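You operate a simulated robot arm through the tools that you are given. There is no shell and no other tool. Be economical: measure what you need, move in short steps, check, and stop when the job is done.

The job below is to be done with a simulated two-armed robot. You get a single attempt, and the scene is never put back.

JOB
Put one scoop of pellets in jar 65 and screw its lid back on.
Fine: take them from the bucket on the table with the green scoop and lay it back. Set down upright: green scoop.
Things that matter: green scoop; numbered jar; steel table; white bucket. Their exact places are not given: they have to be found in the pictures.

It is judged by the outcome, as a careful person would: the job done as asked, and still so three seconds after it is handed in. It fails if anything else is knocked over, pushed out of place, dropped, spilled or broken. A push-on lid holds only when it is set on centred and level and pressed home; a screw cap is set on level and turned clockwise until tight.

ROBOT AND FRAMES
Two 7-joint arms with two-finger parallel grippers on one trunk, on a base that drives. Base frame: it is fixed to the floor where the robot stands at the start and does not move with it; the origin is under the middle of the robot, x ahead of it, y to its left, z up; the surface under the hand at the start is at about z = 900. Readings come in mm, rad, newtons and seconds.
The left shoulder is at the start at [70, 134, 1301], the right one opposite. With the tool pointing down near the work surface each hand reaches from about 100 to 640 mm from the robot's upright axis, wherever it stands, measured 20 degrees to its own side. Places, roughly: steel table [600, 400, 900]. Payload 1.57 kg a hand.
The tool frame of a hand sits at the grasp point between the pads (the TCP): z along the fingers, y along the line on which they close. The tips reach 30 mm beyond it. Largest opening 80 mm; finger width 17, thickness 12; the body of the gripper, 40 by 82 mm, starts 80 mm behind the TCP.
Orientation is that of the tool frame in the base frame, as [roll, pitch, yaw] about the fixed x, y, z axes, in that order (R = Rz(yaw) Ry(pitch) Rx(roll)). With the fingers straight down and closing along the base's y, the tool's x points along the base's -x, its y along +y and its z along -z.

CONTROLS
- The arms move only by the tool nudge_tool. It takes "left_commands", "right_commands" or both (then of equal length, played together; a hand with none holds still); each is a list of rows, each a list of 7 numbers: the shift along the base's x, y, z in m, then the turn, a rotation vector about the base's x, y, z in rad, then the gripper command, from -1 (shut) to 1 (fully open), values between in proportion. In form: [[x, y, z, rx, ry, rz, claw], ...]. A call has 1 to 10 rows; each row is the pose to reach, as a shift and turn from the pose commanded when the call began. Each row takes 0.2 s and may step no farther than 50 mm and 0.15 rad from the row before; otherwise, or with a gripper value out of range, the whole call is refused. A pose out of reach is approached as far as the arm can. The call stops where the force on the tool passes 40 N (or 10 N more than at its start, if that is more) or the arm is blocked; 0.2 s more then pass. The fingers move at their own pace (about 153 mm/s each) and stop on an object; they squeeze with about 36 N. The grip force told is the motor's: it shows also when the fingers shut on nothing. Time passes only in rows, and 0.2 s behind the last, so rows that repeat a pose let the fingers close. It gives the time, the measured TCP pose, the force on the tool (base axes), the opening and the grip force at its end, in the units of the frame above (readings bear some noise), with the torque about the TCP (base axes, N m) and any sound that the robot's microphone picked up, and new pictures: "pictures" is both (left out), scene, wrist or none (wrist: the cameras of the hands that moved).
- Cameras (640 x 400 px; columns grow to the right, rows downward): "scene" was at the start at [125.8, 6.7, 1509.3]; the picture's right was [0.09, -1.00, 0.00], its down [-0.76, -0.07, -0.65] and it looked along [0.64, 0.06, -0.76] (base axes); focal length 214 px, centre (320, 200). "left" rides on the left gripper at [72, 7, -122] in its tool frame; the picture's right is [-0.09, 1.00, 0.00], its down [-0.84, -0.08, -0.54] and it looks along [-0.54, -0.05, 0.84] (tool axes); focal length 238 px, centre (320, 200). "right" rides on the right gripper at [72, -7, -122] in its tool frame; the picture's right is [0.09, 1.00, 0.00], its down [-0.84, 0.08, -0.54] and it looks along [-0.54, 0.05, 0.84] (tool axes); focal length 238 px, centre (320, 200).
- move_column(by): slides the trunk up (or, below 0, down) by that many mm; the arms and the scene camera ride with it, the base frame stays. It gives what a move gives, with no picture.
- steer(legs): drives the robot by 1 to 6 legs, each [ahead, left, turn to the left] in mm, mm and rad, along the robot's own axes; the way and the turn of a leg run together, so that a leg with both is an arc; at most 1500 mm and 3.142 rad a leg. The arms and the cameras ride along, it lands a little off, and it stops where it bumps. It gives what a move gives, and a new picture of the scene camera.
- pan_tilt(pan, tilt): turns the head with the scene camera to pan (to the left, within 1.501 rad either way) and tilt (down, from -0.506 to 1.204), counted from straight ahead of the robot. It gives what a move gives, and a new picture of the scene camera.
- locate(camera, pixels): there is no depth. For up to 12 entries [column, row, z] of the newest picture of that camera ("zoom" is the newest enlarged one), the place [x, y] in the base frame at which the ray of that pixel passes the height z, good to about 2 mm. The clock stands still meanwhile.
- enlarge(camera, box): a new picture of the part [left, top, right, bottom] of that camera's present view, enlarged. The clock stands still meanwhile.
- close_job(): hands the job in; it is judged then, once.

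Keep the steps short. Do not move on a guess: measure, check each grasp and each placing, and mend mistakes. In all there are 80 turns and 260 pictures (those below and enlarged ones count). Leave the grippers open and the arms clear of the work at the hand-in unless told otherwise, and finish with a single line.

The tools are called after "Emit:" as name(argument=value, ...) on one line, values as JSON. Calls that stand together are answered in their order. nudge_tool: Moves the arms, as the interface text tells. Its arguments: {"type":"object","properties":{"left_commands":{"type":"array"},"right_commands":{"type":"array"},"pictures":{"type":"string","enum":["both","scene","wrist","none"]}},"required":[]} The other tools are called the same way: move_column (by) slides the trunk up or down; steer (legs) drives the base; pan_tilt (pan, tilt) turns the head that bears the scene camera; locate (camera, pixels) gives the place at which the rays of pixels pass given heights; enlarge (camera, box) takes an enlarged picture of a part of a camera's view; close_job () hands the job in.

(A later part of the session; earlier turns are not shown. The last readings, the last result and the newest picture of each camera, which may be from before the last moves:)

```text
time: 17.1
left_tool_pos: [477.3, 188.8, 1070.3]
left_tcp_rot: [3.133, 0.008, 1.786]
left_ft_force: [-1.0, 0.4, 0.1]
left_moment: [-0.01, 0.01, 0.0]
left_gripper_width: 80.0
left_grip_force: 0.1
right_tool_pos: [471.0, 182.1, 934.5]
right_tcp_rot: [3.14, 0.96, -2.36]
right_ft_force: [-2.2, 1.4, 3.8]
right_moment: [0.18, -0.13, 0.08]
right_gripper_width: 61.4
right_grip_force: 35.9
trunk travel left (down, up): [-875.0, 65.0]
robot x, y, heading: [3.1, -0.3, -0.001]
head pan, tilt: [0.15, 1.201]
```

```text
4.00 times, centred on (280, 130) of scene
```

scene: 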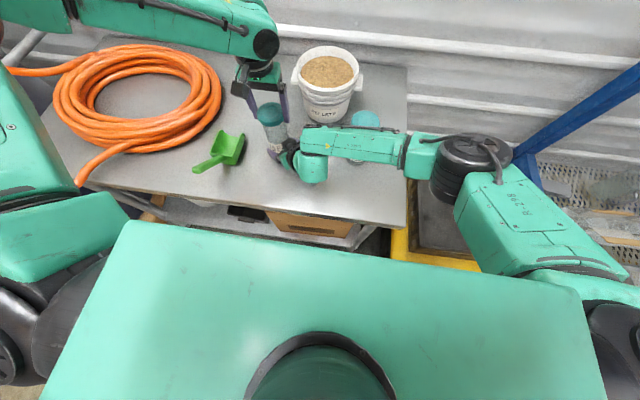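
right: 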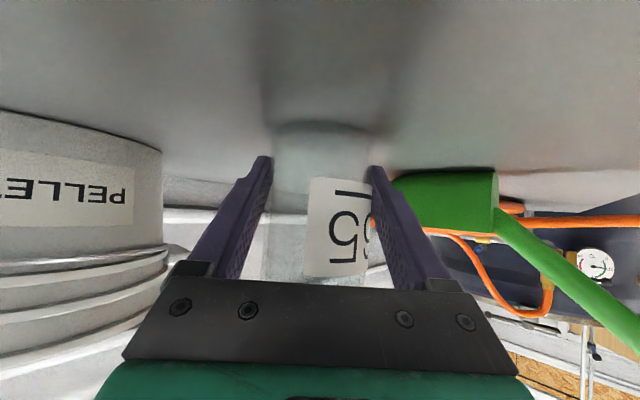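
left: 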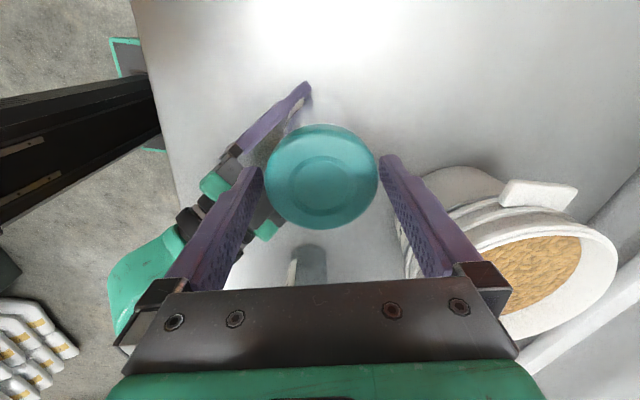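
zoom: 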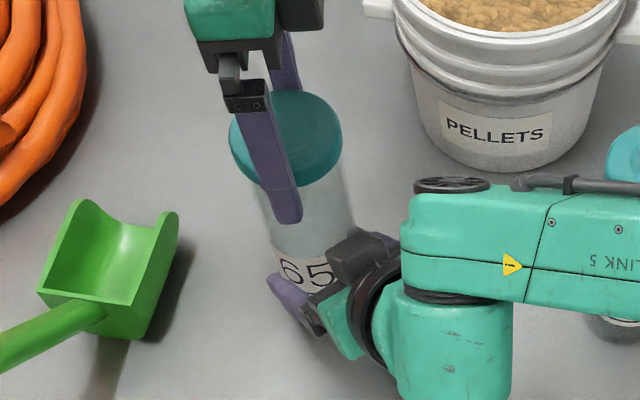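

Close and unscrew again (1.2 rad).

Emit:
nudge_tool(left_commands=[[0, 0, 0, 0, 0, 0, 0], [0, 0, 0, 0, 0, 0, 0], [0, 0, 0, 0, 0, 0.15, 0], [0, 0, 0.0002, 0, 0, 0.3, 0], [0, 0, 0.0004, 0, 0, 0.45, 0], [0, 0, 0.0006, 0, 0, 0.6, 0], [0, 0, 0.0008, 0, 0, 0.75, 0], [0, 0, 0.001, 0, 0, 0.9, 0], [0, 0, 0.0012, 0, 0, 1.05, 0], [0, 0, 0.0015, 0, 0, 1.2, 0]], pictures="wrist")

Emit:
enlarge(camera="scene", box=[230, 80, 330, 180])

```text
time: 19.2
left_tool_pos: [478.8, 189.9, 1072.1]
left_tcp_rot: [3.135, 0.01, 2.99]
left_ft_force: [2.6, -4.2, -1.9]
left_moment: [0.39, 0.07, -0.01]
left_gripper_width: 68.2
left_grip_force: 35.8
right_tool_pos: [472.0, 180.9, 935.7]
right_tcp_rot: [3.139, 0.96, -2.361]
right_ft_force: [-2.9, 4.0, 2.6]
right_moment: [-0.83, -0.41, 0.11]
right_gripper_width: 61.3
right_grip_force: 36.1
trunk travel left (down, up): [-875.0, 65.0]
robot x, y, heading: [-2.1, -2.9, 0.004]
head pan, tilt: [0.15, 1.201]
```

left: 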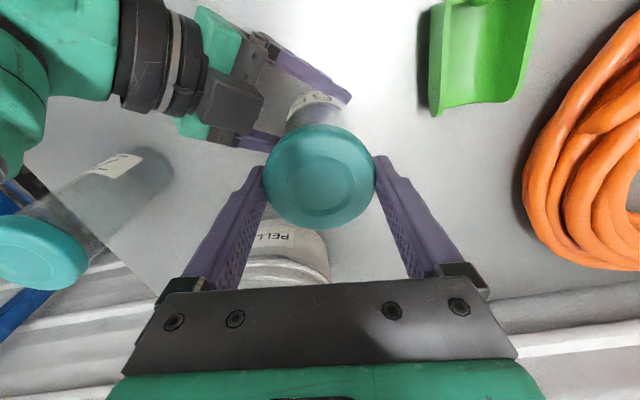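

```text
4.00 times, centred on (280, 130) of scene
```

zoom: 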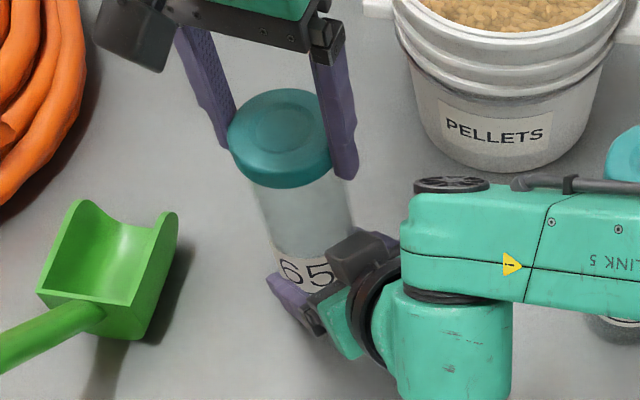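

Test whether it is free: a small 3 mm lift with force reading.

Emit:
nudge_tool(left_commands=[[0, 0, 0.001, 0, 0, 0.1, 0], [0, 0, 0.002, 0, 0, 0.2, 0], [0, 0, 0.003, 0, 0, 0.3, 0], [0, 0, 0.004, 0, 0, 0.3, 0]], pictures="none")

Emit:
enlarge(camera="scene", box=[230, 80, 330, 180])

```text
time: 20.2
left_tool_pos: [479.6, 190.0, 1074.5]
left_tcp_rot: [3.134, 0.009, -2.992]
left_ft_force: [8.2, 2.0, -29.1]
left_moment: [0.26, -0.37, 0.03]
left_gripper_width: 68.0
left_grip_force: 36.1
right_tool_pos: [471.8, 183.7, 936.7]
right_tcp_rot: [3.137, 0.962, -2.361]
right_ft_force: [-8.8, -3.1, 26.3]
right_moment: [0.21, -0.95, 0.05]
right_gripper_width: 61.3
right_grip_force: 36.1
trunk travel left (down, up): [-875.0, 65.0]
robot x, y, heading: [0.1, 2.4, -0.001]
head pan, tilt: [0.15, 1.201]
```

```text
4.00 times, centred on (280, 130) of scene
```

zoom: 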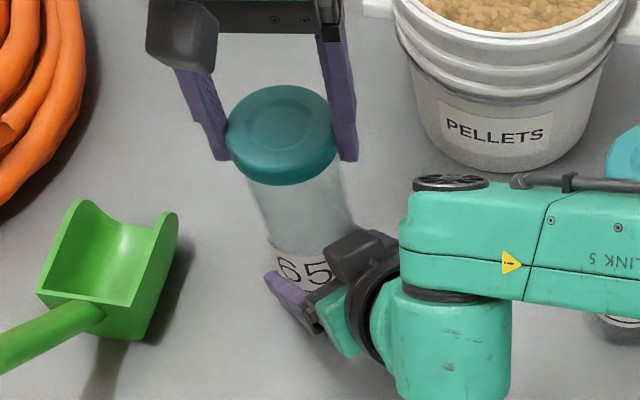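

Still threaded. Lower again, open, turn back for another bite.

Emit:
nudge_tool(left_commands=[[0, 0, -0.0035, 0, 0, 0, 1], [0, 0, -0.0035, 0, 0, -0.15, 1], [0, 0, -0.0035, 0, 0, -0.3, 1], [0, 0, -0.0035, 0, 0, -0.45, 1], [0, 0, -0.0035, 0, 0, -0.6, 1], [0, 0, -0.0035, 0, 0, -0.75, 1], [0, 0, -0.0035, 0, 0, -0.9, 1], [0, 0, -0.0035, 0, 0, -1.05, 1], [0, 0, -0.0035, 0, 0, -1.2, 1], [0, 0, -0.0035, 0, 0, -1.35, 1]], pictures="none")

Emit:
nudge_tool(left_commands=[[0, 0, 0, 0, 0, 0, 0], [0, 0, 0, 0, 0, 0, 0], [0, 0, 0, 0, 0, 0.15, 0], [0, 0, 0.0002, 0, 0, 0.3, 0], [0, 0, 0.0004, 0, 0, 0.45, 0], [0, 0, 0.0006, 0, 0, 0.6, 0], [0, 0, 0.0008, 0, 0, 0.75, 0], [0, 0, 0.001, 0, 0, 0.9, 0], [0, 0, 0.0012, 0, 0, 1.05, 0], [0, 0, 0.0015, 0, 0, 1.2, 0]], pictures="none")

Emit:
nudge_tool(left_commands=[[0, 0, 0.001, 0, 0, 0.1, 0], [0, 0, 0.0018, 0, 0, 0.2, 0], [0, 0, 0.0026, 0, 0, 0.3, 0], [0, 0, 0.003, 0, 0, 0.3, 0]], pictures="none")

Emit:
enlarge(camera="scene", box=[230, 80, 330, 180])

```text
time: 22.4
left_tool_pos: [479.9, 190.0, 1071.2]
left_tcp_rot: [3.135, 0.008, 1.936]
left_ft_force: [0.4, 0.3, -0.1]
left_moment: [0.05, 0.0, 0.02]
left_gripper_width: 80.1
left_grip_force: 0.0
right_tool_pos: [473.0, 181.6, 934.1]
right_tcp_rot: [3.139, 0.957, -2.362]
right_ft_force: [0.5, 1.2, -2.6]
right_moment: [-0.04, 0.05, -0.02]
right_gripper_width: 61.2
right_grip_force: 36.0
trunk travel left (down, up): [-875.0, 65.0]
robot x, y, heading: [0.5, -1.2, -0.003]
head pan, tilt: [0.15, 1.201]
```

```text
time: 24.6
left_tool_pos: [478.6, 189.5, 1072.7]
left_tcp_rot: [3.135, 0.008, -3.141]
left_ft_force: [-11.3, -7.2, -0.5]
left_moment: [-0.33, 0.67, -0.03]
left_gripper_width: 67.8
left_grip_force: 36.1
right_tool_pos: [473.0, 181.6, 935.4]
right_tcp_rot: [3.141, 0.96, -2.362]
right_ft_force: [12.4, 7.8, -1.1]
right_moment: [-0.66, 0.93, 0.0]
right_gripper_width: 61.2
right_grip_force: 35.9
trunk travel left (down, up): [-875.0, 65.0]
robot x, y, heading: [2.0, -0.9, -0.006]
head pan, tilt: [0.15, 1.201]
```

```text
time: 25.6
left_tool_pos: [478.7, 190.2, 1075.0]
left_tcp_rot: [3.132, 0.007, -2.841]
left_ft_force: [-3.0, -5.3, -23.2]
left_moment: [-0.08, 0.11, 0.0]
left_gripper_width: 67.6
left_grip_force: 36.3
right_tool_pos: [471.6, 184.3, 936.6]
right_tcp_rot: [3.139, 0.961, -2.359]
right_ft_force: [2.2, 5.3, 21.6]
right_moment: [-0.53, 0.12, -0.02]
right_gripper_width: 61.0
right_grip_force: 35.9
trunk travel left (down, up): [-875.0, 65.0]
robot x, y, heading: [-0.2, -1.2, 0.0]
head pan, tilt: [0.15, 1.201]
```

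```text
4.00 times, centred on (280, 130) of scene
```

zoom: 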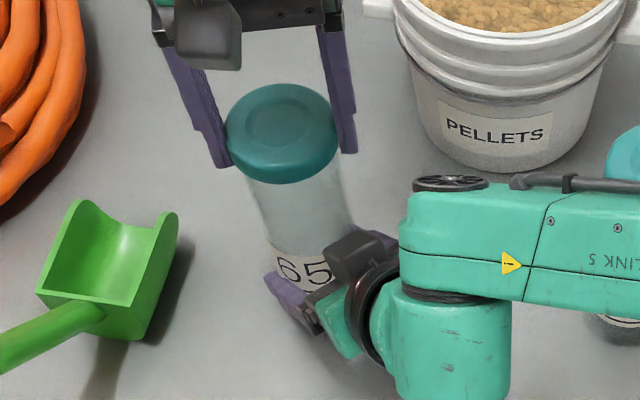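

The lid is visibly higher; still threaded after 4.5 rad. Another bite.

Emit:
nudge_tool(left_commands=[[0, 0, -0.002, 0, 0, 0, 1], [0, 0, -0.002, 0, 0, -0.15, 1], [0, 0, -0.002, 0, 0, -0.3, 1], [0, 0, -0.002, 0, 0, -0.45, 1], [0, 0, -0.002, 0, 0, -0.6, 1], [0, 0, -0.002, 0, 0, -0.75, 1], [0, 0, -0.002, 0, 0, -0.9, 1], [0, 0, -0.002, 0, 0, -1.05, 1], [0, 0, -0.002, 0, 0, -1.2, 1], [0, 0, -0.002, 0, 0, -1.35, 1]], pictures="none")

Emit:
nudge_tool(left_commands=[[0, 0, 0, 0, 0, 0, 0], [0, 0, 0, 0, 0, 0, 0], [0, 0, 0, 0, 0, 0.15, 0], [0, 0, 0.0002, 0, 0, 0.3, 0], [0, 0, 0.0004, 0, 0, 0.45, 0], [0, 0, 0.0006, 0, 0, 0.6, 0], [0, 0, 0.0008, 0, 0, 0.75, 0], [0, 0, 0.001, 0, 0, 0.9, 0], [0, 0, 0.0012, 0, 0, 1.05, 0], [0, 0, 0.0015, 0, 0, 1.2, 0]], pictures="none")

Emit:
nudge_tool(left_commands=[[0, 0, 0.001, 0, 0, 0.1, 0], [0, 0, 0.0018, 0, 0, 0.2, 0], [0, 0, 0.0026, 0, 0, 0.3, 0], [0, 0, 0.003, 0, 0, 0.3, 0]], pictures="none")

Emit:
enlarge(camera="scene", box=[230, 80, 330, 180])

```text
time: 27.9
left_tool_pos: [480.3, 190.0, 1075.0]
left_tcp_rot: [3.136, 0.007, 2.085]
left_ft_force: [-0.2, -0.9, 0.7]
left_moment: [-0.01, 0.0, 0.0]
left_gripper_width: 80.1
left_grip_force: 0.0
right_tool_pos: [472.5, 180.6, 935.4]
right_tcp_rot: [3.14, 0.958, -2.36]
right_ft_force: [0.3, 0.6, -2.5]
right_moment: [0.0, 0.0, -0.01]
right_gripper_width: 61.3
right_grip_force: 35.7
trunk travel left (down, up): [-875.0, 65.0]
robot x, y, heading: [3.3, 0.6, 0.001]
head pan, tilt: [0.15, 1.201]
```

```text
time: 30.1
left_tool_pos: [479.6, 188.4, 1075.2]
left_tcp_rot: [3.135, 0.009, -2.99]
left_ft_force: [0.1, -0.2, -0.5]
left_moment: [0.01, -0.01, -0.04]
left_gripper_width: 67.5
left_grip_force: 36.5
right_tool_pos: [471.9, 182.1, 933.6]
right_tcp_rot: [3.14, 0.957, -2.363]
right_ft_force: [-0.8, -0.2, -1.3]
right_moment: [-0.05, 0.0, 0.0]
right_gripper_width: 61.2
right_grip_force: 35.9
trunk travel left (down, up): [-875.0, 65.0]
robot x, y, heading: [-0.8, -1.9, -0.002]
head pan, tilt: [0.15, 1.201]
```

```text
time: 31.1
left_tool_pos: [480.4, 190.1, 1078.1]
left_tcp_rot: [3.134, 0.01, -2.692]
left_ft_force: [0.8, -0.5, -0.1]
left_moment: [-0.05, -0.03, 0.04]
left_gripper_width: 67.6
left_grip_force: 36.5
right_tool_pos: [472.4, 182.1, 934.0]
right_tcp_rot: [3.14, 0.959, -2.36]
right_ft_force: [-0.6, 1.3, -1.4]
right_moment: [-0.09, -0.05, 0.0]
right_gripper_width: 61.2
right_grip_force: 35.7
trunk travel left (down, up): [-875.0, 65.0]
robot x, y, heading: [-0.9, -3.0, 0.0]
head pan, tilt: [0.15, 1.201]
```

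```text
4.00 times, centred on (280, 130) of scene
```

zoom: 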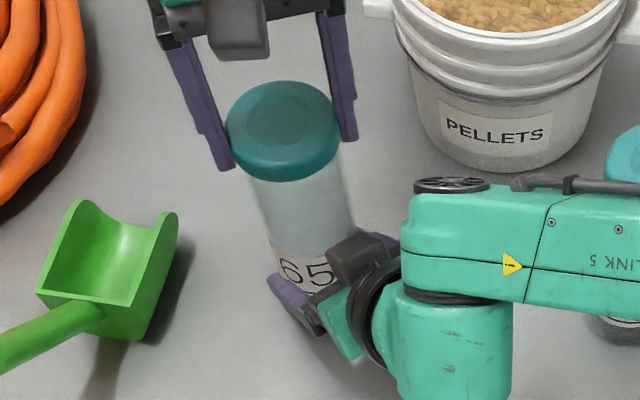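

The lid is free (no force). Lift it 60 mm and check.

Emit:
nudge_tool(left_commands=[[0, 0, 0.02, 0, 0, 0, 0], [0, 0, 0.05, 0, 0, 0, 0], [0, 0, 0.09, 0, 0, 0, 0]])

Emit:
enlarge(camera="scene", box=[210, 60, 330, 180])

```text
time: 31.9
left_tool_pos: [481.1, 188.6, 1169.6]
left_tcp_rot: [3.134, 0.008, -2.695]
left_ft_force: [-0.2, 0.0, -0.4]
left_moment: [0.0, -0.04, -0.02]
left_gripper_width: 67.8
left_grip_force: 36.1
right_tool_pos: [471.5, 182.1, 935.1]
right_tcp_rot: [3.141, 0.958, -2.362]
right_ft_force: [-0.8, -0.5, -1.8]
right_moment: [-0.01, 0.02, 0.02]
right_gripper_width: 61.4
right_grip_force: 36.1
trunk travel left (down, up): [-875.0, 65.0]
robot x, y, heading: [1.2, -0.2, -0.005]
head pan, tilt: [0.15, 1.201]
```

scene: 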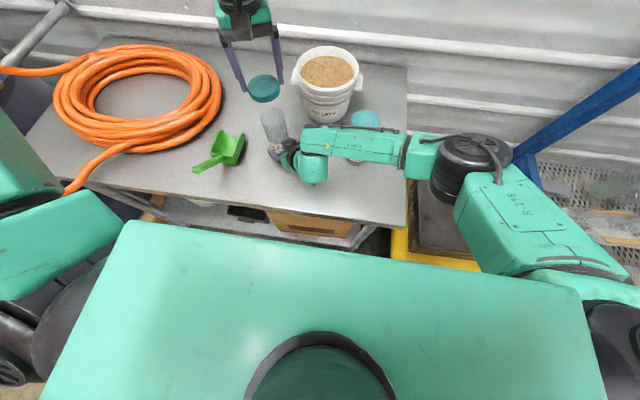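
left: 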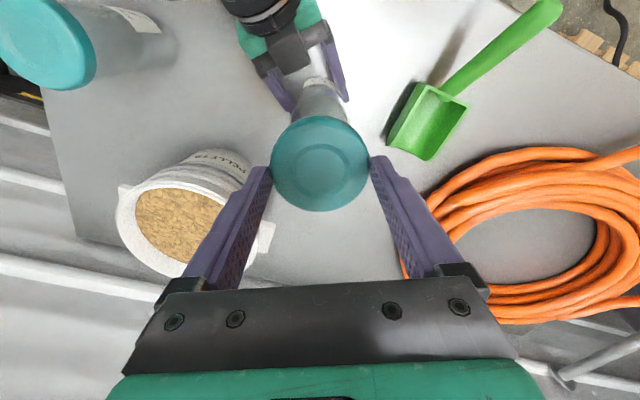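

```text
3.33 times, centred on (270, 120) of scene
```

zoom: 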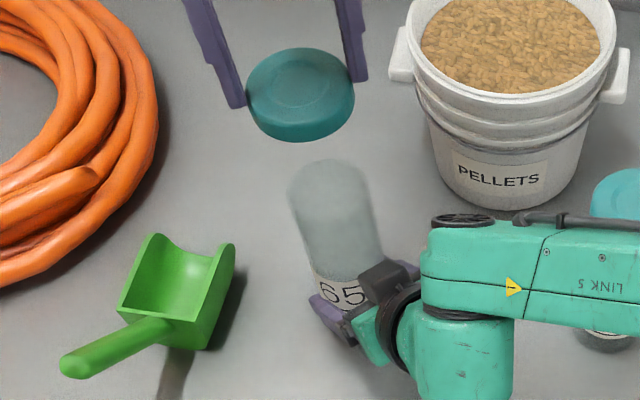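

Lid is off and held level. Carry it to a clear spot at about (560,262) and bring it down to just above the table.

Emit:
nudge_tool(left_commands=[[0.027, 0.024, 0, 0, 0, -0.15, 0], [0.053, 0.049, 0, 0, 0, -0.3, 0], [0.079, 0.073, 0, 0, 0, -0.45, 0], [0.079, 0.073, -0.045, 0, 0, -0.45, 0], [0.079, 0.073, -0.09, 0, 0, -0.45, 0], [0.079, 0.073, -0.135, 0, 0, -0.45, 0], [0.079, 0.073, -0.18, 0, 0, -0.45, 0], [0.079, 0.073, -0.217, 0, 0, -0.45, 0]])

Emit:
enlarge(camera="scene", box=[210, 60, 330, 180])

```text
time: 33.6
left_tool_pos: [515.6, 272.1, 983.3]
left_tcp_rot: [3.134, 0.008, 3.141]
left_ft_force: [0.9, 0.8, -0.5]
left_moment: [0.02, 0.0, 0.0]
left_gripper_width: 67.8
left_grip_force: 36.6
left hand out of reach, approached as far as the arm can: row 6, 7, 8
right_tool_pos: [473.9, 182.1, 935.3]
right_tcp_rot: [3.141, 0.958, -2.362]
right_ft_force: [0.3, 0.6, -2.2]
right_moment: [-0.03, 0.0, 0.01]
right_gripper_width: 61.1
right_grip_force: 36.1
trunk travel left (down, up): [-875.0, 65.0]
robot x, y, heading: [-0.2, 2.7, 0.001]
head pan, tilt: [0.15, 1.201]
```

scene: 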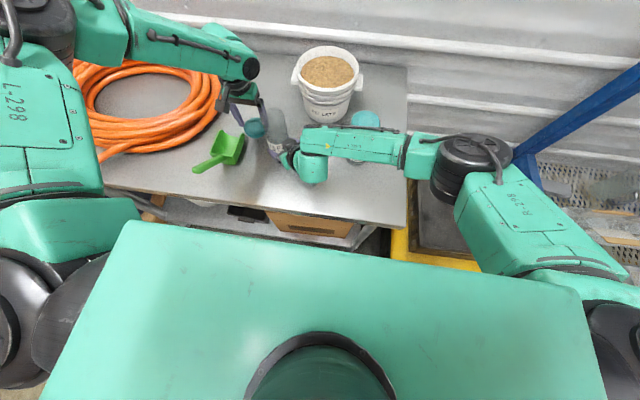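
left: 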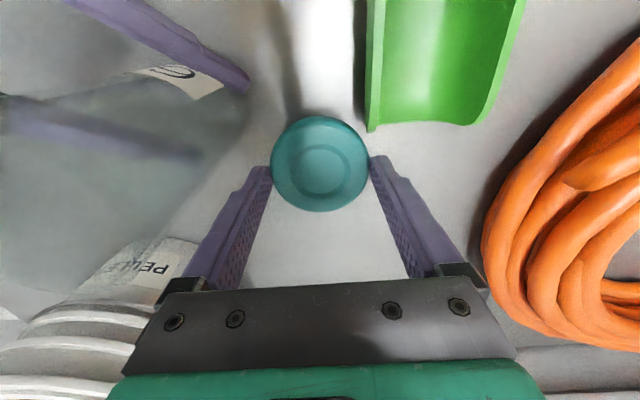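

```text
3.33 times, centred on (270, 120) of scene
```

zoom: 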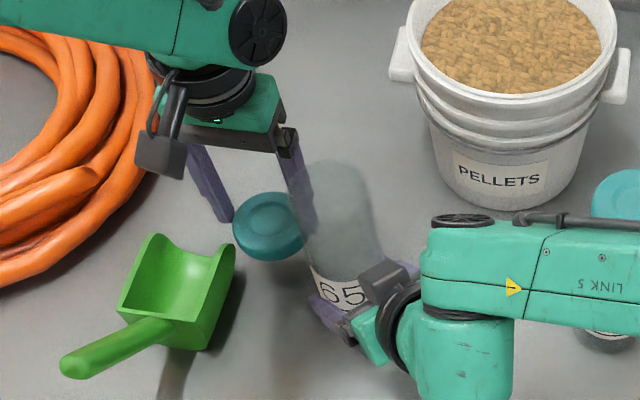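

That spot is out of reach this low. Raise first, then I'll use a nearer free spot around (385,255).

Emit:
nudge_tool(left_commands=[[0, 0, 0.04, 0, 0, 0, 0], [0, 0, 0.08, 0, 0, 0, 0], [0, 0, 0.12, 0, 0, 0, 0], [0, 0, 0.16, 0, 0, 0, 0], [0, 0, 0.17, 0, 0, 0, 0]], pictures="none")

```text
time: 34.9
left_tool_pos: [519.1, 271.2, 1152.1]
left_tcp_rot: [3.135, 0.009, 3.14]
left_ft_force: [-0.4, 0.1, -0.1]
left_moment: [0.01, -0.01, 0.0]
left_gripper_width: 67.6
left_grip_force: 35.6
right_tool_pos: [471.1, 181.9, 935.1]
right_tcp_rot: [3.139, 0.957, -2.362]
right_ft_force: [0.5, 0.0, -2.2]
right_moment: [0.02, 0.0, -0.03]
right_gripper_width: 61.2
right_grip_force: 36.2
trunk travel left (down, up): [-875.0, 65.0]
robot x, y, heading: [-0.7, 0.1, 0.004]
head pan, tilt: [0.15, 1.201]
```

Emit:
nudge_tool(left_commands=[[-0.045, -0.006, 0, 0, 0, 0, 0], [-0.09, -0.012, 0, 0, 0, 0, 0], [-0.134, -0.018, 0, 0, 0, 0, 0], [-0.134, -0.018, -0.045, 0, 0, 0, 0], [-0.134, -0.018, -0.09, 0, 0, 0, 0], [-0.134, -0.018, -0.135, 0, 0, 0, 0], [-0.134, -0.018, -0.18, 0, 0, 0, 0], [-0.134, -0.018, -0.197, 0, 0, 0, 0]])

Emit:
enlarge(camera="scene", box=[190, 80, 330, 200])

```text
time: 36.6
left_tool_pos: [387.1, 254.9, 953.4]
left_tcp_rot: [3.135, 0.009, 3.141]
left_ft_force: [0.3, 0.1, 0.1]
left_moment: [0.04, -0.04, -0.01]
left_gripper_width: 67.8
left_grip_force: 36.2
right_tool_pos: [472.6, 182.3, 934.7]
right_tcp_rot: [3.14, 0.957, -2.361]
right_ft_force: [-0.2, -0.4, -2.4]
right_moment: [0.02, 0.0, -0.03]
right_gripper_width: 61.0
right_grip_force: 36.1
trunk travel left (down, up): [-875.0, 65.0]
robot x, y, heading: [0.7, 1.6, 0.001]
head pan, tilt: [0.15, 1.201]
```

scene: 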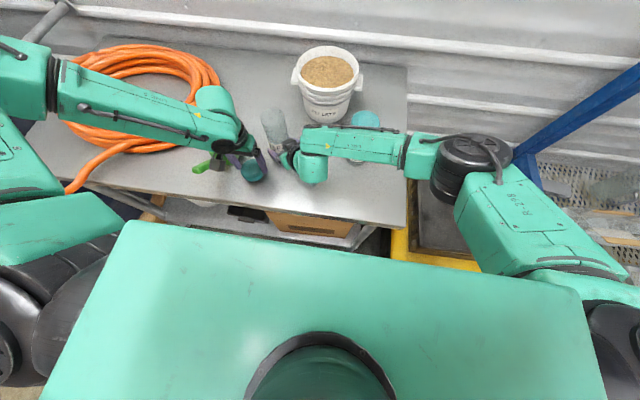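
left: 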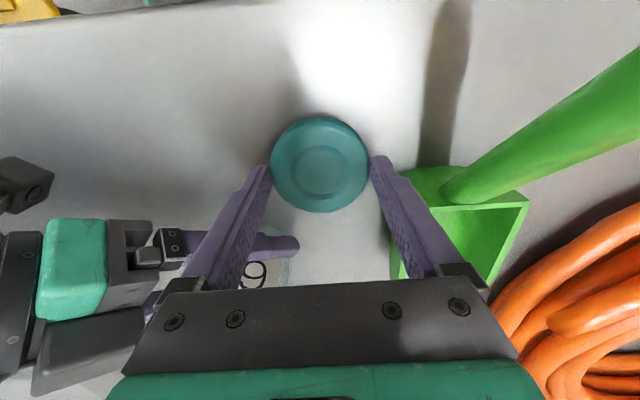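

```text
3.33 times, centred on (260, 140) of scene
```

zoom: 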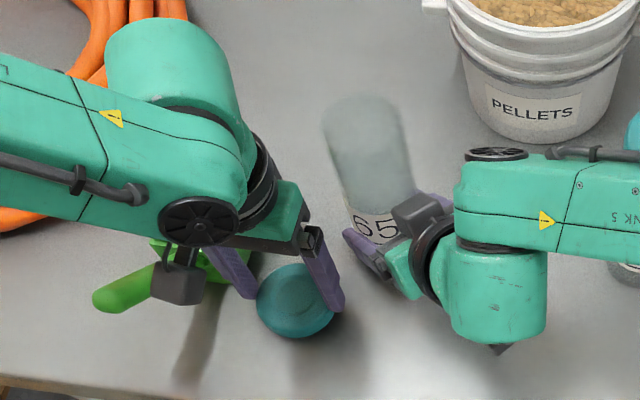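

Lower in small steps to contact.

Emit:
nudge_tool(left_commands=[[0, 0, -0.008, 0, 0, 0, 0], [0, 0, -0.014, 0, 0, 0, 0], [0, 0, -0.018, 0, 0, 0, 0], [0, 0, -0.02, 0, 0, 0, 0]], pictures="wrist")

Emit:
enlarge(camera="scene", box=[220, 120, 320, 200])

```text
time: 37.2
left_tool_pos: [386.9, 253.2, 949.0]
left_tcp_rot: [3.127, 0.027, 3.137]
left_ft_force: [-11.3, 2.9, 31.4]
left_moment: [0.01, 0.86, -0.01]
left_gripper_width: 67.7
left_grip_force: 36.1
right_tool_pos: [467.6, 181.0, 938.3]
right_tcp_rot: [-3.138, 0.961, -2.357]
right_ft_force: [0.0, -0.3, -2.7]
right_moment: [-0.01, 0.01, -0.02]
right_gripper_width: 61.4
right_grip_force: 35.6
trunk travel left (down, up): [-875.0, 65.0]
robot x, y, heading: [2.6, 1.7, 0.002]
head pan, tilt: [0.15, 1.201]
stopped in row 2 (left hand): the force on the tool passed its limit at 44 N (the readings are from after the stop); the commanded pose is now the measured one
```

left: 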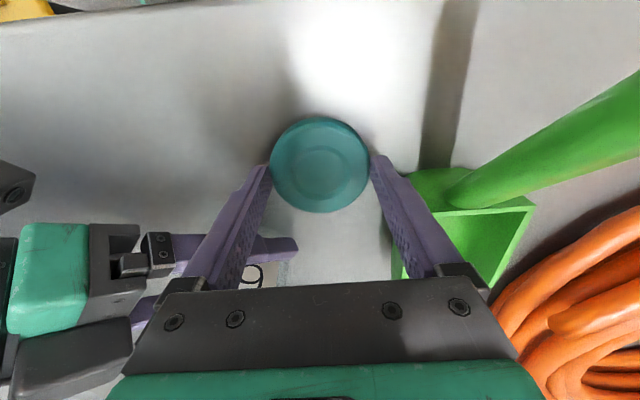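

```text
5.00 times, centred on (270, 160) of scene
```

zoom: 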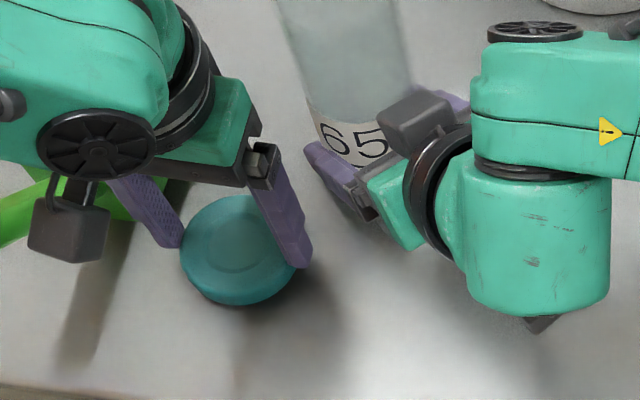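

Emit:
locate(camera="zoom", pixels=[[235, 306, 900], [235, 306, 915], [180, 255, 905], [237, 232, 940], [237, 232, 925], [300, 268, 900], [300, 268, 920], [160, 130, 1090]])

Emit:
nudge_tool(left_commands=[[0, 0, 0.002, 0, 0, 0, 0]], pictures="none")

```text
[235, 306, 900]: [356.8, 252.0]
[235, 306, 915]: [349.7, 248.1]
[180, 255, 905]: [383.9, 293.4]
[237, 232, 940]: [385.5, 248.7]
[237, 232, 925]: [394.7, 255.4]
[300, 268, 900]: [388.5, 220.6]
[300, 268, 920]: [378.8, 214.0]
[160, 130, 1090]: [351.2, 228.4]
```

```text
time: 37.6
left_tool_pos: [385.9, 253.3, 947.7]
left_tcp_rot: [3.13, 0.023, 3.135]
left_ft_force: [-7.1, -0.5, 16.8]
left_moment: [-0.02, 0.45, -0.02]
left_gripper_width: 67.6
left_grip_force: 36.0
right_tool_pos: [468.9, 179.6, 937.4]
right_tcp_rot: [-3.14, 0.961, -2.36]
right_ft_force: [-0.6, 0.0, -1.6]
right_moment: [-0.04, 0.0, -0.03]
right_gripper_width: 61.1
right_grip_force: 35.9
trunk travel left (down, up): [-875.0, 65.0]
robot x, y, heading: [-0.5, -1.5, -0.001]
head pan, tilt: [0.15, 1.201]
```

Contact geometry (near bottom edge, lid ~35 mm tall) says the lid rests on the table. Release and rise, then check.

Emit:
nudge_tool(left_commands=[[0, 0, 0.001, 0, 0, 0, 0.9], [0, 0, 0.001, 0, 0, 0, 1], [0, 0, 0.001, 0, 0, 0, 1], [0, 0, 0.04, 0, 0, 0, 1], [0, 0, 0.08, 0, 0, 0, 1], [0, 0, 0.125, 0, 0, 0, 1], [0, 0, 0.17, 0, 0, 0, 1]])

Emit:
enlarge(camera="scene", box=[170, 90, 330, 210])

Emit:
enlarge(camera="right", box=[160, 100, 480, 300])

```text
time: 39.2
left_tool_pos: [391.0, 252.9, 1115.9]
left_tcp_rot: [3.13, 0.021, 3.135]
left_ft_force: [-0.1, 0.0, 0.0]
left_moment: [0.01, -0.03, 0.01]
left_gripper_width: 79.8
left_grip_force: 0.1
right_tool_pos: [471.4, 182.0, 934.5]
right_tcp_rot: [3.141, 0.958, -2.36]
right_ft_force: [0.3, 0.8, -2.9]
right_moment: [0.02, 0.04, 0.01]
right_gripper_width: 60.9
right_grip_force: 36.1
trunk travel left (down, up): [-875.0, 65.0]
robot x, y, heading: [3.2, -0.6, 0.003]
head pan, tilt: [0.15, 1.201]
```

scene: 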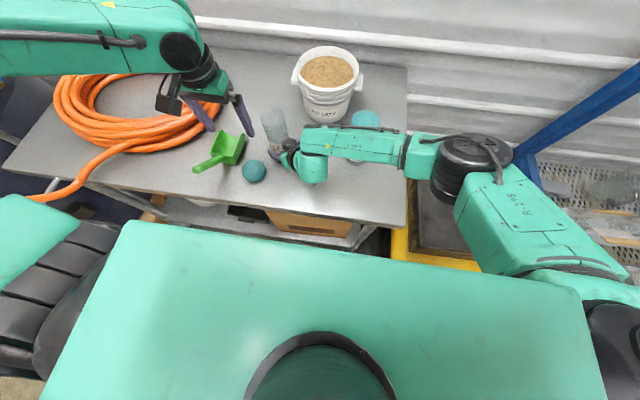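
left: 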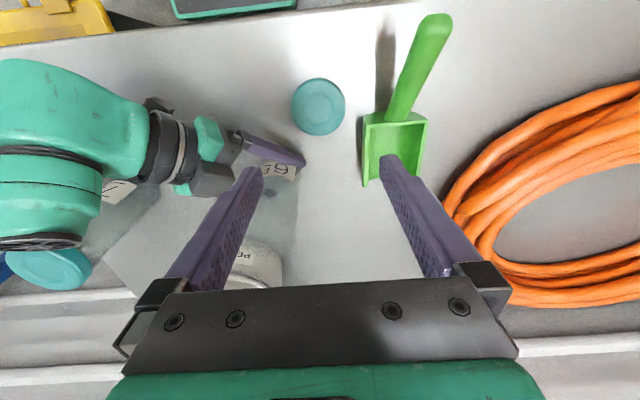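

```text
3.33 times, centred on (250, 150) of scene
```

zoom: 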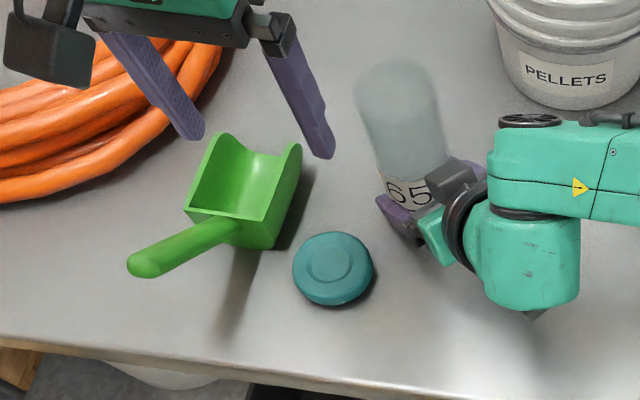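

```text
2.00 times, centred on (320, 200) of right
```

zoom: 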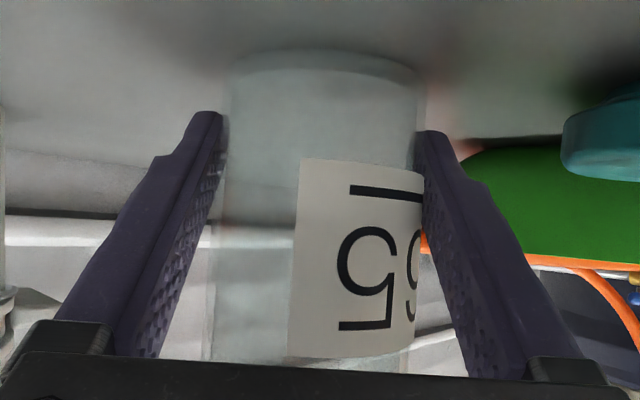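

Lid is resting flat. Now measure the scoop precisely from two views.

Emit:
enlarge(camera="left", box=[300, 0, 480, 200])

Emit:
locate(camera="left", pixels=[[437, 20, 980], [437, 20, 1000], [437, 20, 1020], [397, 115, 940], [397, 115, 960], [318, 106, 935], [415, 70, 980], [415, 70, 1000]])

Emit:
enlarge(camera="scene", box=[180, 110, 270, 190])

Emit:
locate(camera="scene", pixels=[[198, 169, 980], [198, 169, 1000], [198, 169, 1020], [219, 157, 940], [219, 157, 960], [253.5, 170, 935], [208, 164, 980], [208, 164, 1000]])

```text
2.00 times, centred on (390, 100) of left
```

zoom: 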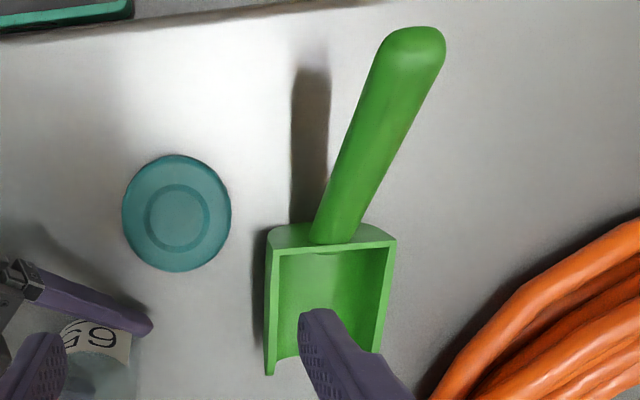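

```text
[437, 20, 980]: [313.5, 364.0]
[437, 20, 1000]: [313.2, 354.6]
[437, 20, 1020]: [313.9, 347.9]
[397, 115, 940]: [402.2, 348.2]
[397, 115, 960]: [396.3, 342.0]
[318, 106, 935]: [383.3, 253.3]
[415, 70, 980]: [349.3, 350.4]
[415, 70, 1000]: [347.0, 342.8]
```

```text
5.00 times, centred on (225, 150) of scene
```

zoom: 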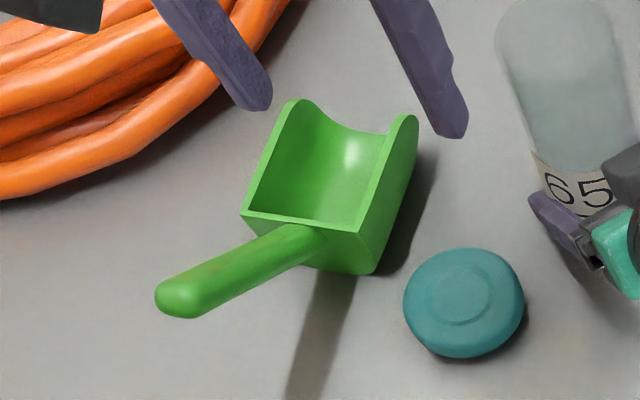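

```text
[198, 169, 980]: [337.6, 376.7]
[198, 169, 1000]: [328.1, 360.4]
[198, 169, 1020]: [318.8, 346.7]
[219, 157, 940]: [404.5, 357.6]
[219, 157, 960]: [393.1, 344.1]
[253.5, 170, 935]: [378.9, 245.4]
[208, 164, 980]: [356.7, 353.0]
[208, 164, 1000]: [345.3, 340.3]
```

Emit:
locate(camera="left", pixels=[[364, 118, 955], [427, 120, 955], [365, 186, 955], [365, 186, 920], [365, 186, 900]])

Emit:
locate(camera="zoom", pixels=[[243, 213, 955], [368, 233, 955], [293, 102, 955], [293, 102, 930], [403, 117, 955], [403, 117, 930], [325, 130, 910], [375, 275, 900]])

Emit:
enlarge(camera="right", box=[360, 120, 560, 260])

```text
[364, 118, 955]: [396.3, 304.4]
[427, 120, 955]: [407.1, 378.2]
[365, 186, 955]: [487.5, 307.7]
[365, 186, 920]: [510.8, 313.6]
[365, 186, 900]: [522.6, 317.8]
```

```text
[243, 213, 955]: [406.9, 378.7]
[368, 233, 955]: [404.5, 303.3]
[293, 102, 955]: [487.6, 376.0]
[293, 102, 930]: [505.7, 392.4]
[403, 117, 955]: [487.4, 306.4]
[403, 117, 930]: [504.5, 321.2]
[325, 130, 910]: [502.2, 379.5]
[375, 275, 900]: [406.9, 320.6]
```

```text
2.86 times, centred on (460, 190) of right
```

zoom: 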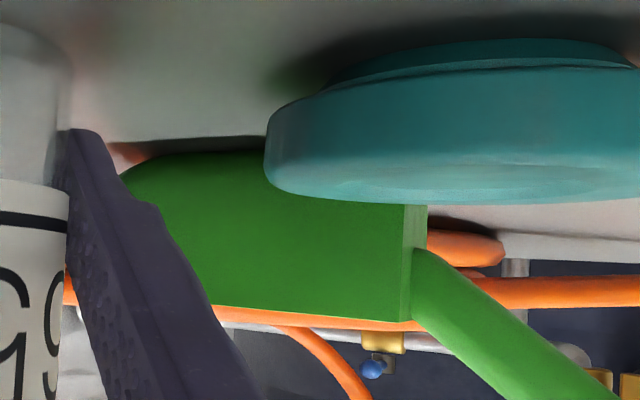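

Scoop handle: end (316,348,1018), base (396,342,958), i.e. about 37° slope; rim about 73 mm wide. I'll tilt the left hand 40° forward and line up behind and above the handle.

Emit:
nudge_tool(left_commands=[[-0.018, 0.018, 0.01, 0, -0.136, 0, 1], [-0.036, 0.036, 0.01, 0, -0.272, 0, 1], [-0.055, 0.055, 0.01, 0, -0.408, 0, 1], [-0.073, 0.073, 0.01, 0, -0.544, 0, 1], [-0.091, 0.091, 0.005, 0, -0.68, 0, 1], [-0.091, 0.091, -0.02, 0, -0.68, 0, 1]])

Emit:
enlarge(camera="scene", box=[150, 90, 310, 210])

```text
time: 40.8
left_tool_pos: [338.6, 362.2, 1136.4]
left_tcp_rot: [-2.616, 0.572, -2.403]
left_ft_force: [0.1, -0.4, 0.5]
left_moment: [0.0, 0.02, 0.02]
left_gripper_width: 80.0
left_grip_force: 0.0
left hand out of reach, approached as far as the arm can: row 2, 3, 4, 5
right_tool_pos: [473.1, 180.3, 933.6]
right_tcp_rot: [3.137, 0.959, -2.367]
right_ft_force: [0.2, -0.6, -0.9]
right_moment: [0.03, -0.04, 0.0]
right_gripper_width: 61.3
right_grip_force: 36.2
trunk travel left (down, up): [-875.0, 65.0]
robot x, y, heading: [-2.4, -1.8, 0.003]
head pan, tilt: [0.15, 1.201]
stopped in row 6 (left hand): the arm was blocked; the commanded pose is now the measured one
```

scene: 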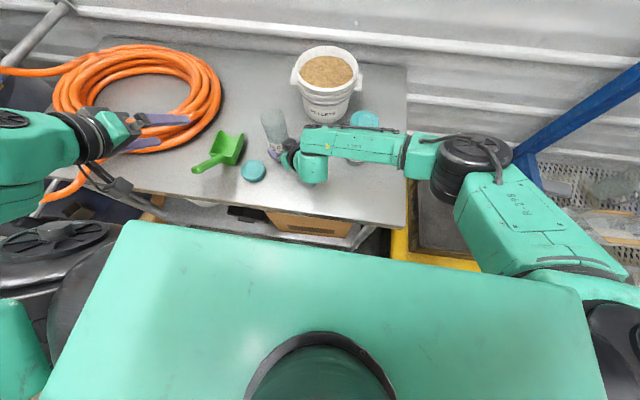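
left: 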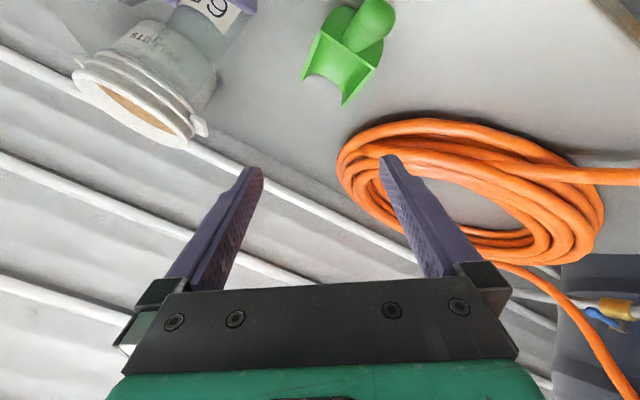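

```text
3.33 times, centred on (230, 150) of scene
```

zoom: 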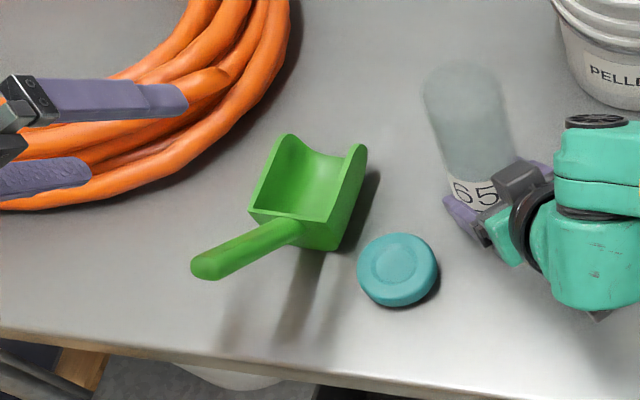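

The forward tilt is too cramped this close to the robot. I'll release jar 65 (it stands on its own), withdraw the right hand, bring the left hand upright, and then back the base away for more room.

Emit:
nudge_tool(left_commands=[[0.007, -0.01, 0.02, 0.0398, 0.102, -0.0789, 1], [0.015, -0.02, 0.04, 0.0796, 0.204, -0.1578, 1], [0.022, -0.03, 0.06, 0.1194, 0.306, -0.2367, 1], [0.03, -0.04, 0.07, 0.1592, 0.408, -0.3156, 1], [0.037, -0.05, 0.08, 0.199, 0.51, -0.3945, 1], [0.045, -0.06, 0.08, 0.2388, 0.612, -0.4734, 1], [0.052, -0.07, 0.08, 0.2785, 0.7143, -0.5522, 1]], right_commands=[[0, 0, 0, 0, 0, 0, 0.7], [0, 0, 0, 0, 0, 0, 1], [0, 0, 0, 0, 0, 0, 1], [-0.012, -0.012, 0.012, 0, 0, 0, 1], [-0.03, -0.03, 0.03, 0, 0, 0, 1], [-0.05, -0.05, 0.055, 0, 0, 0, 1], [-0.07, -0.07, 0.085, 0, 0, 0, 1]])

Emit:
enlarge(camera="scene", box=[170, 40, 410, 200])

```text
time: 42.4
left_tool_pos: [391.6, 329.7, 1218.2]
left_tcp_rot: [-3.133, -0.004, 3.134]
left_ft_force: [0.0, -0.5, -0.7]
left_moment: [0.04, 0.0, -0.03]
left_gripper_width: 80.4
left_grip_force: 0.0
left hand out of reach, approached as far as the arm can: row 2, 3, 4, 5, 6, 7
right_tool_pos: [402.5, 108.1, 1022.5]
right_tcp_rot: [3.138, 0.957, -2.365]
right_ft_force: [0.5, -0.4, -0.5]
right_moment: [0.01, 0.03, 0.05]
right_gripper_width: 80.1
right_grip_force: 0.0
trunk travel left (down, up): [-875.0, 65.0]
robot x, y, heading: [-0.2, 0.9, 0.001]
head pan, tilt: [0.15, 1.201]
```

scene: 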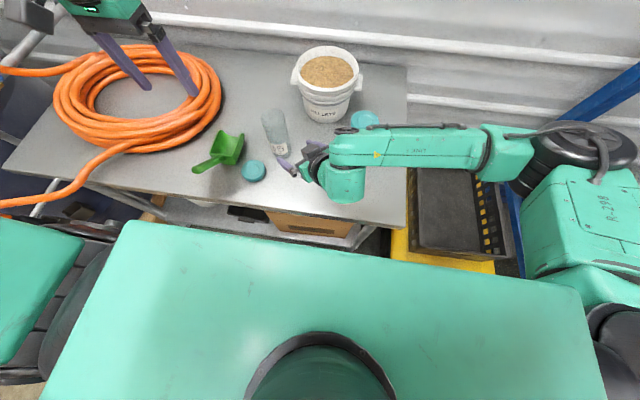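
right: 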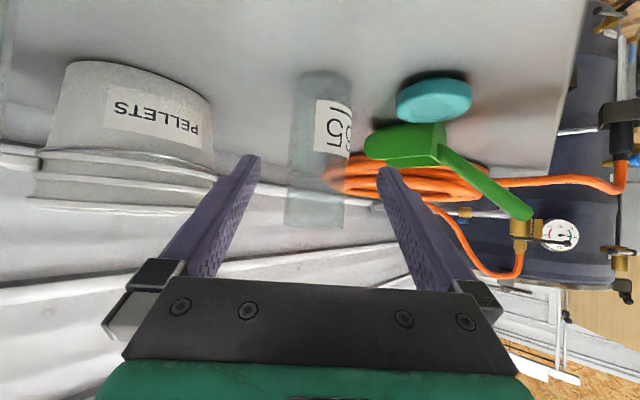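
left: 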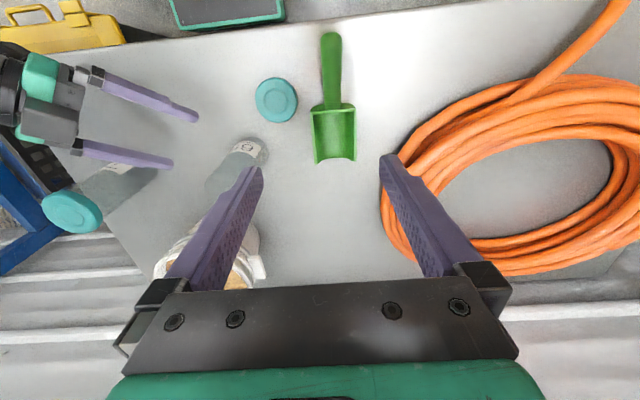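

```text
2.50 times, centred on (290, 120) of scene
```

zoom: 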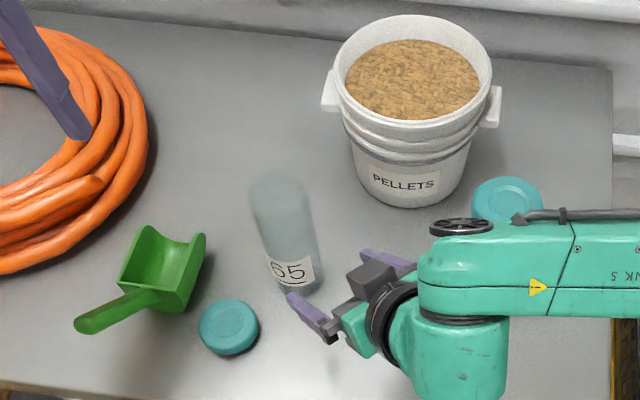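

Jar 65 stands. Return the right hand home, then drive the base straight back 230 mm.

Emit:
nudge_tool(right_commands=[[-0.002, -0.018, 0.035, -0.0418, 0.1009, -0.0803, 1], [-0.004, -0.04, 0.07, -0.0836, 0.2019, -0.1606, 1], [-0.007, -0.061, 0.105, -0.1254, 0.3028, -0.2409, 1], [-0.009, -0.082, 0.14, -0.1672, 0.4038, -0.3212, 1], [-0.011, -0.103, 0.173, -0.2089, 0.5047, -0.4016, 1], [-0.013, -0.124, 0.205, -0.2507, 0.6057, -0.4819, 1], [-0.016, -0.145, 0.235, -0.2925, 0.7066, -0.5622, 1], [-0.018, -0.167, 0.262, -0.3343, 0.8076, -0.6425, 1], [-0.02, -0.188, 0.289, -0.3761, 0.9085, -0.7228, 1]], pictures="none")

Emit:
steer(legs=[[-230, 0, 0]])

```text
time: 44.4
left_tool_pos: [392.4, 330.0, 1217.1]
left_tcp_rot: [-3.131, 0.0, 3.135]
left_ft_force: [-0.4, 0.4, -1.3]
left_moment: [0.0, -0.01, 0.0]
left_gripper_width: 79.9
left_grip_force: 0.1
right_tool_pos: [382.1, -76.4, 1307.8]
right_tcp_rot: [-3.138, -0.004, 3.137]
right_ft_force: [0.8, -0.2, 0.5]
right_moment: [0.04, 0.01, 0.01]
right_gripper_width: 80.1
right_grip_force: 0.0
trunk travel left (down, up): [-875.0, 65.0]
robot x, y, heading: [-0.3, 0.8, 0.002]
head pan, tilt: [0.15, 1.201]
```

```text
time: 46.2
left_tool_pos: [161.7, 331.1, 1215.1]
left_tcp_rot: [-3.132, -0.005, 3.14]
left_ft_force: [-0.7, 0.7, 0.1]
left_moment: [-0.02, 0.06, 0.0]
left_gripper_width: 79.9
left_grip_force: 0.0
right_tool_pos: [153.9, -74.3, 1304.5]
right_tcp_rot: [-3.14, -0.006, -3.136]
right_ft_force: [0.9, -0.2, -0.1]
right_moment: [0.01, 0.01, 0.0]
right_gripper_width: 79.9
right_grip_force: 0.1
trunk travel left (down, up): [-875.0, 65.0]
robot x, y, heading: [-231.8, -1.2, 0.008]
head pan, tilt: [0.15, 1.201]
```

scene: 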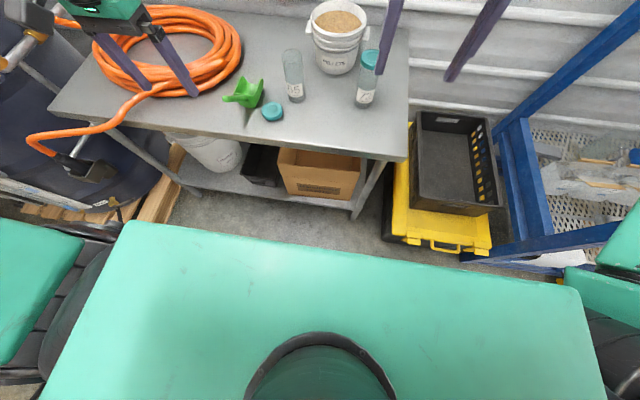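

Now tilt the left hand 53° forward, aligned with the handle, behind its end.

Emit:
nudge_tool(left_commands=[[0.015, 0.002, -0.023, 0, -0.132, 0, 1], [0.03, 0.003, -0.046, 0, -0.264, 0, 1], [0.045, 0.005, -0.068, 0, -0.396, 0, 1], [0.06, 0.007, -0.091, 0, -0.528, 0, 1], [0.075, 0.009, -0.114, 0, -0.66, 0, 1], [0.09, 0.01, -0.137, 0, -0.792, 0, 1], [0.105, 0.012, -0.159, 0, -0.925, 0, 1]])

Emit:
enlarge(camera="scene", box=[180, 50, 330, 160])

```text
time: 47.8
left_tool_pos: [260.9, 345.3, 1056.4]
left_tcp_rot: [-3.131, 0.926, 3.141]
left_ft_force: [-0.2, 0.0, -0.4]
left_moment: [-0.02, -0.03, -0.02]
left_gripper_width: 80.1
left_grip_force: 0.1
right_tool_pos: [149.4, -71.6, 1305.9]
right_tcp_rot: [-3.135, -0.004, -3.137]
right_ft_force: [0.3, 0.5, 0.3]
right_moment: [-0.01, -0.02, 0.02]
right_gripper_width: 80.2
right_grip_force: 0.0
trunk travel left (down, up): [-875.0, 65.0]
robot x, y, heading: [-231.0, 0.5, 0.009]
head pan, tilt: [0.15, 1.201]
```

scene: 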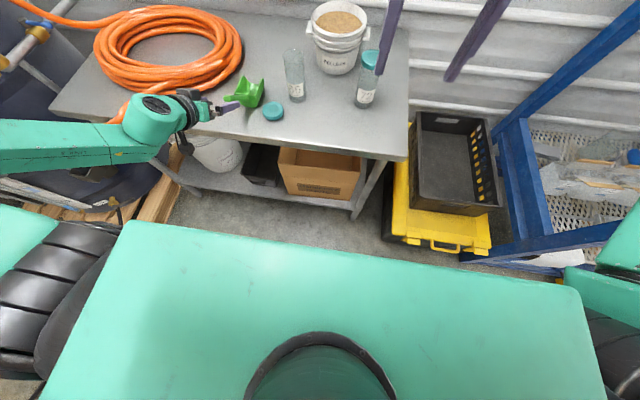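
left: 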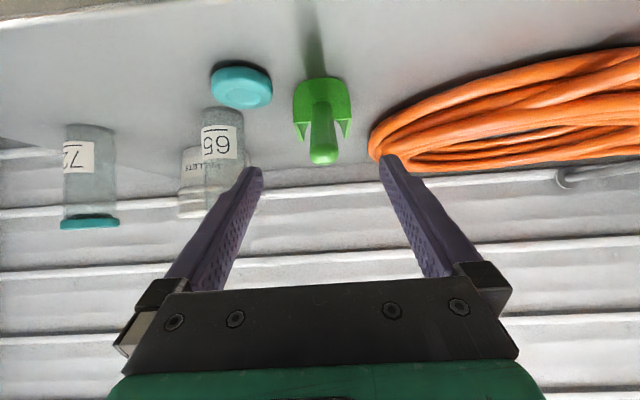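

```text
3.64 times, centred on (255, 105) of scene
```

zoom: 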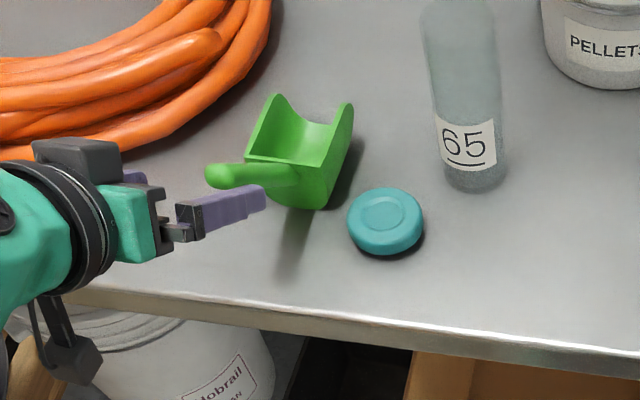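

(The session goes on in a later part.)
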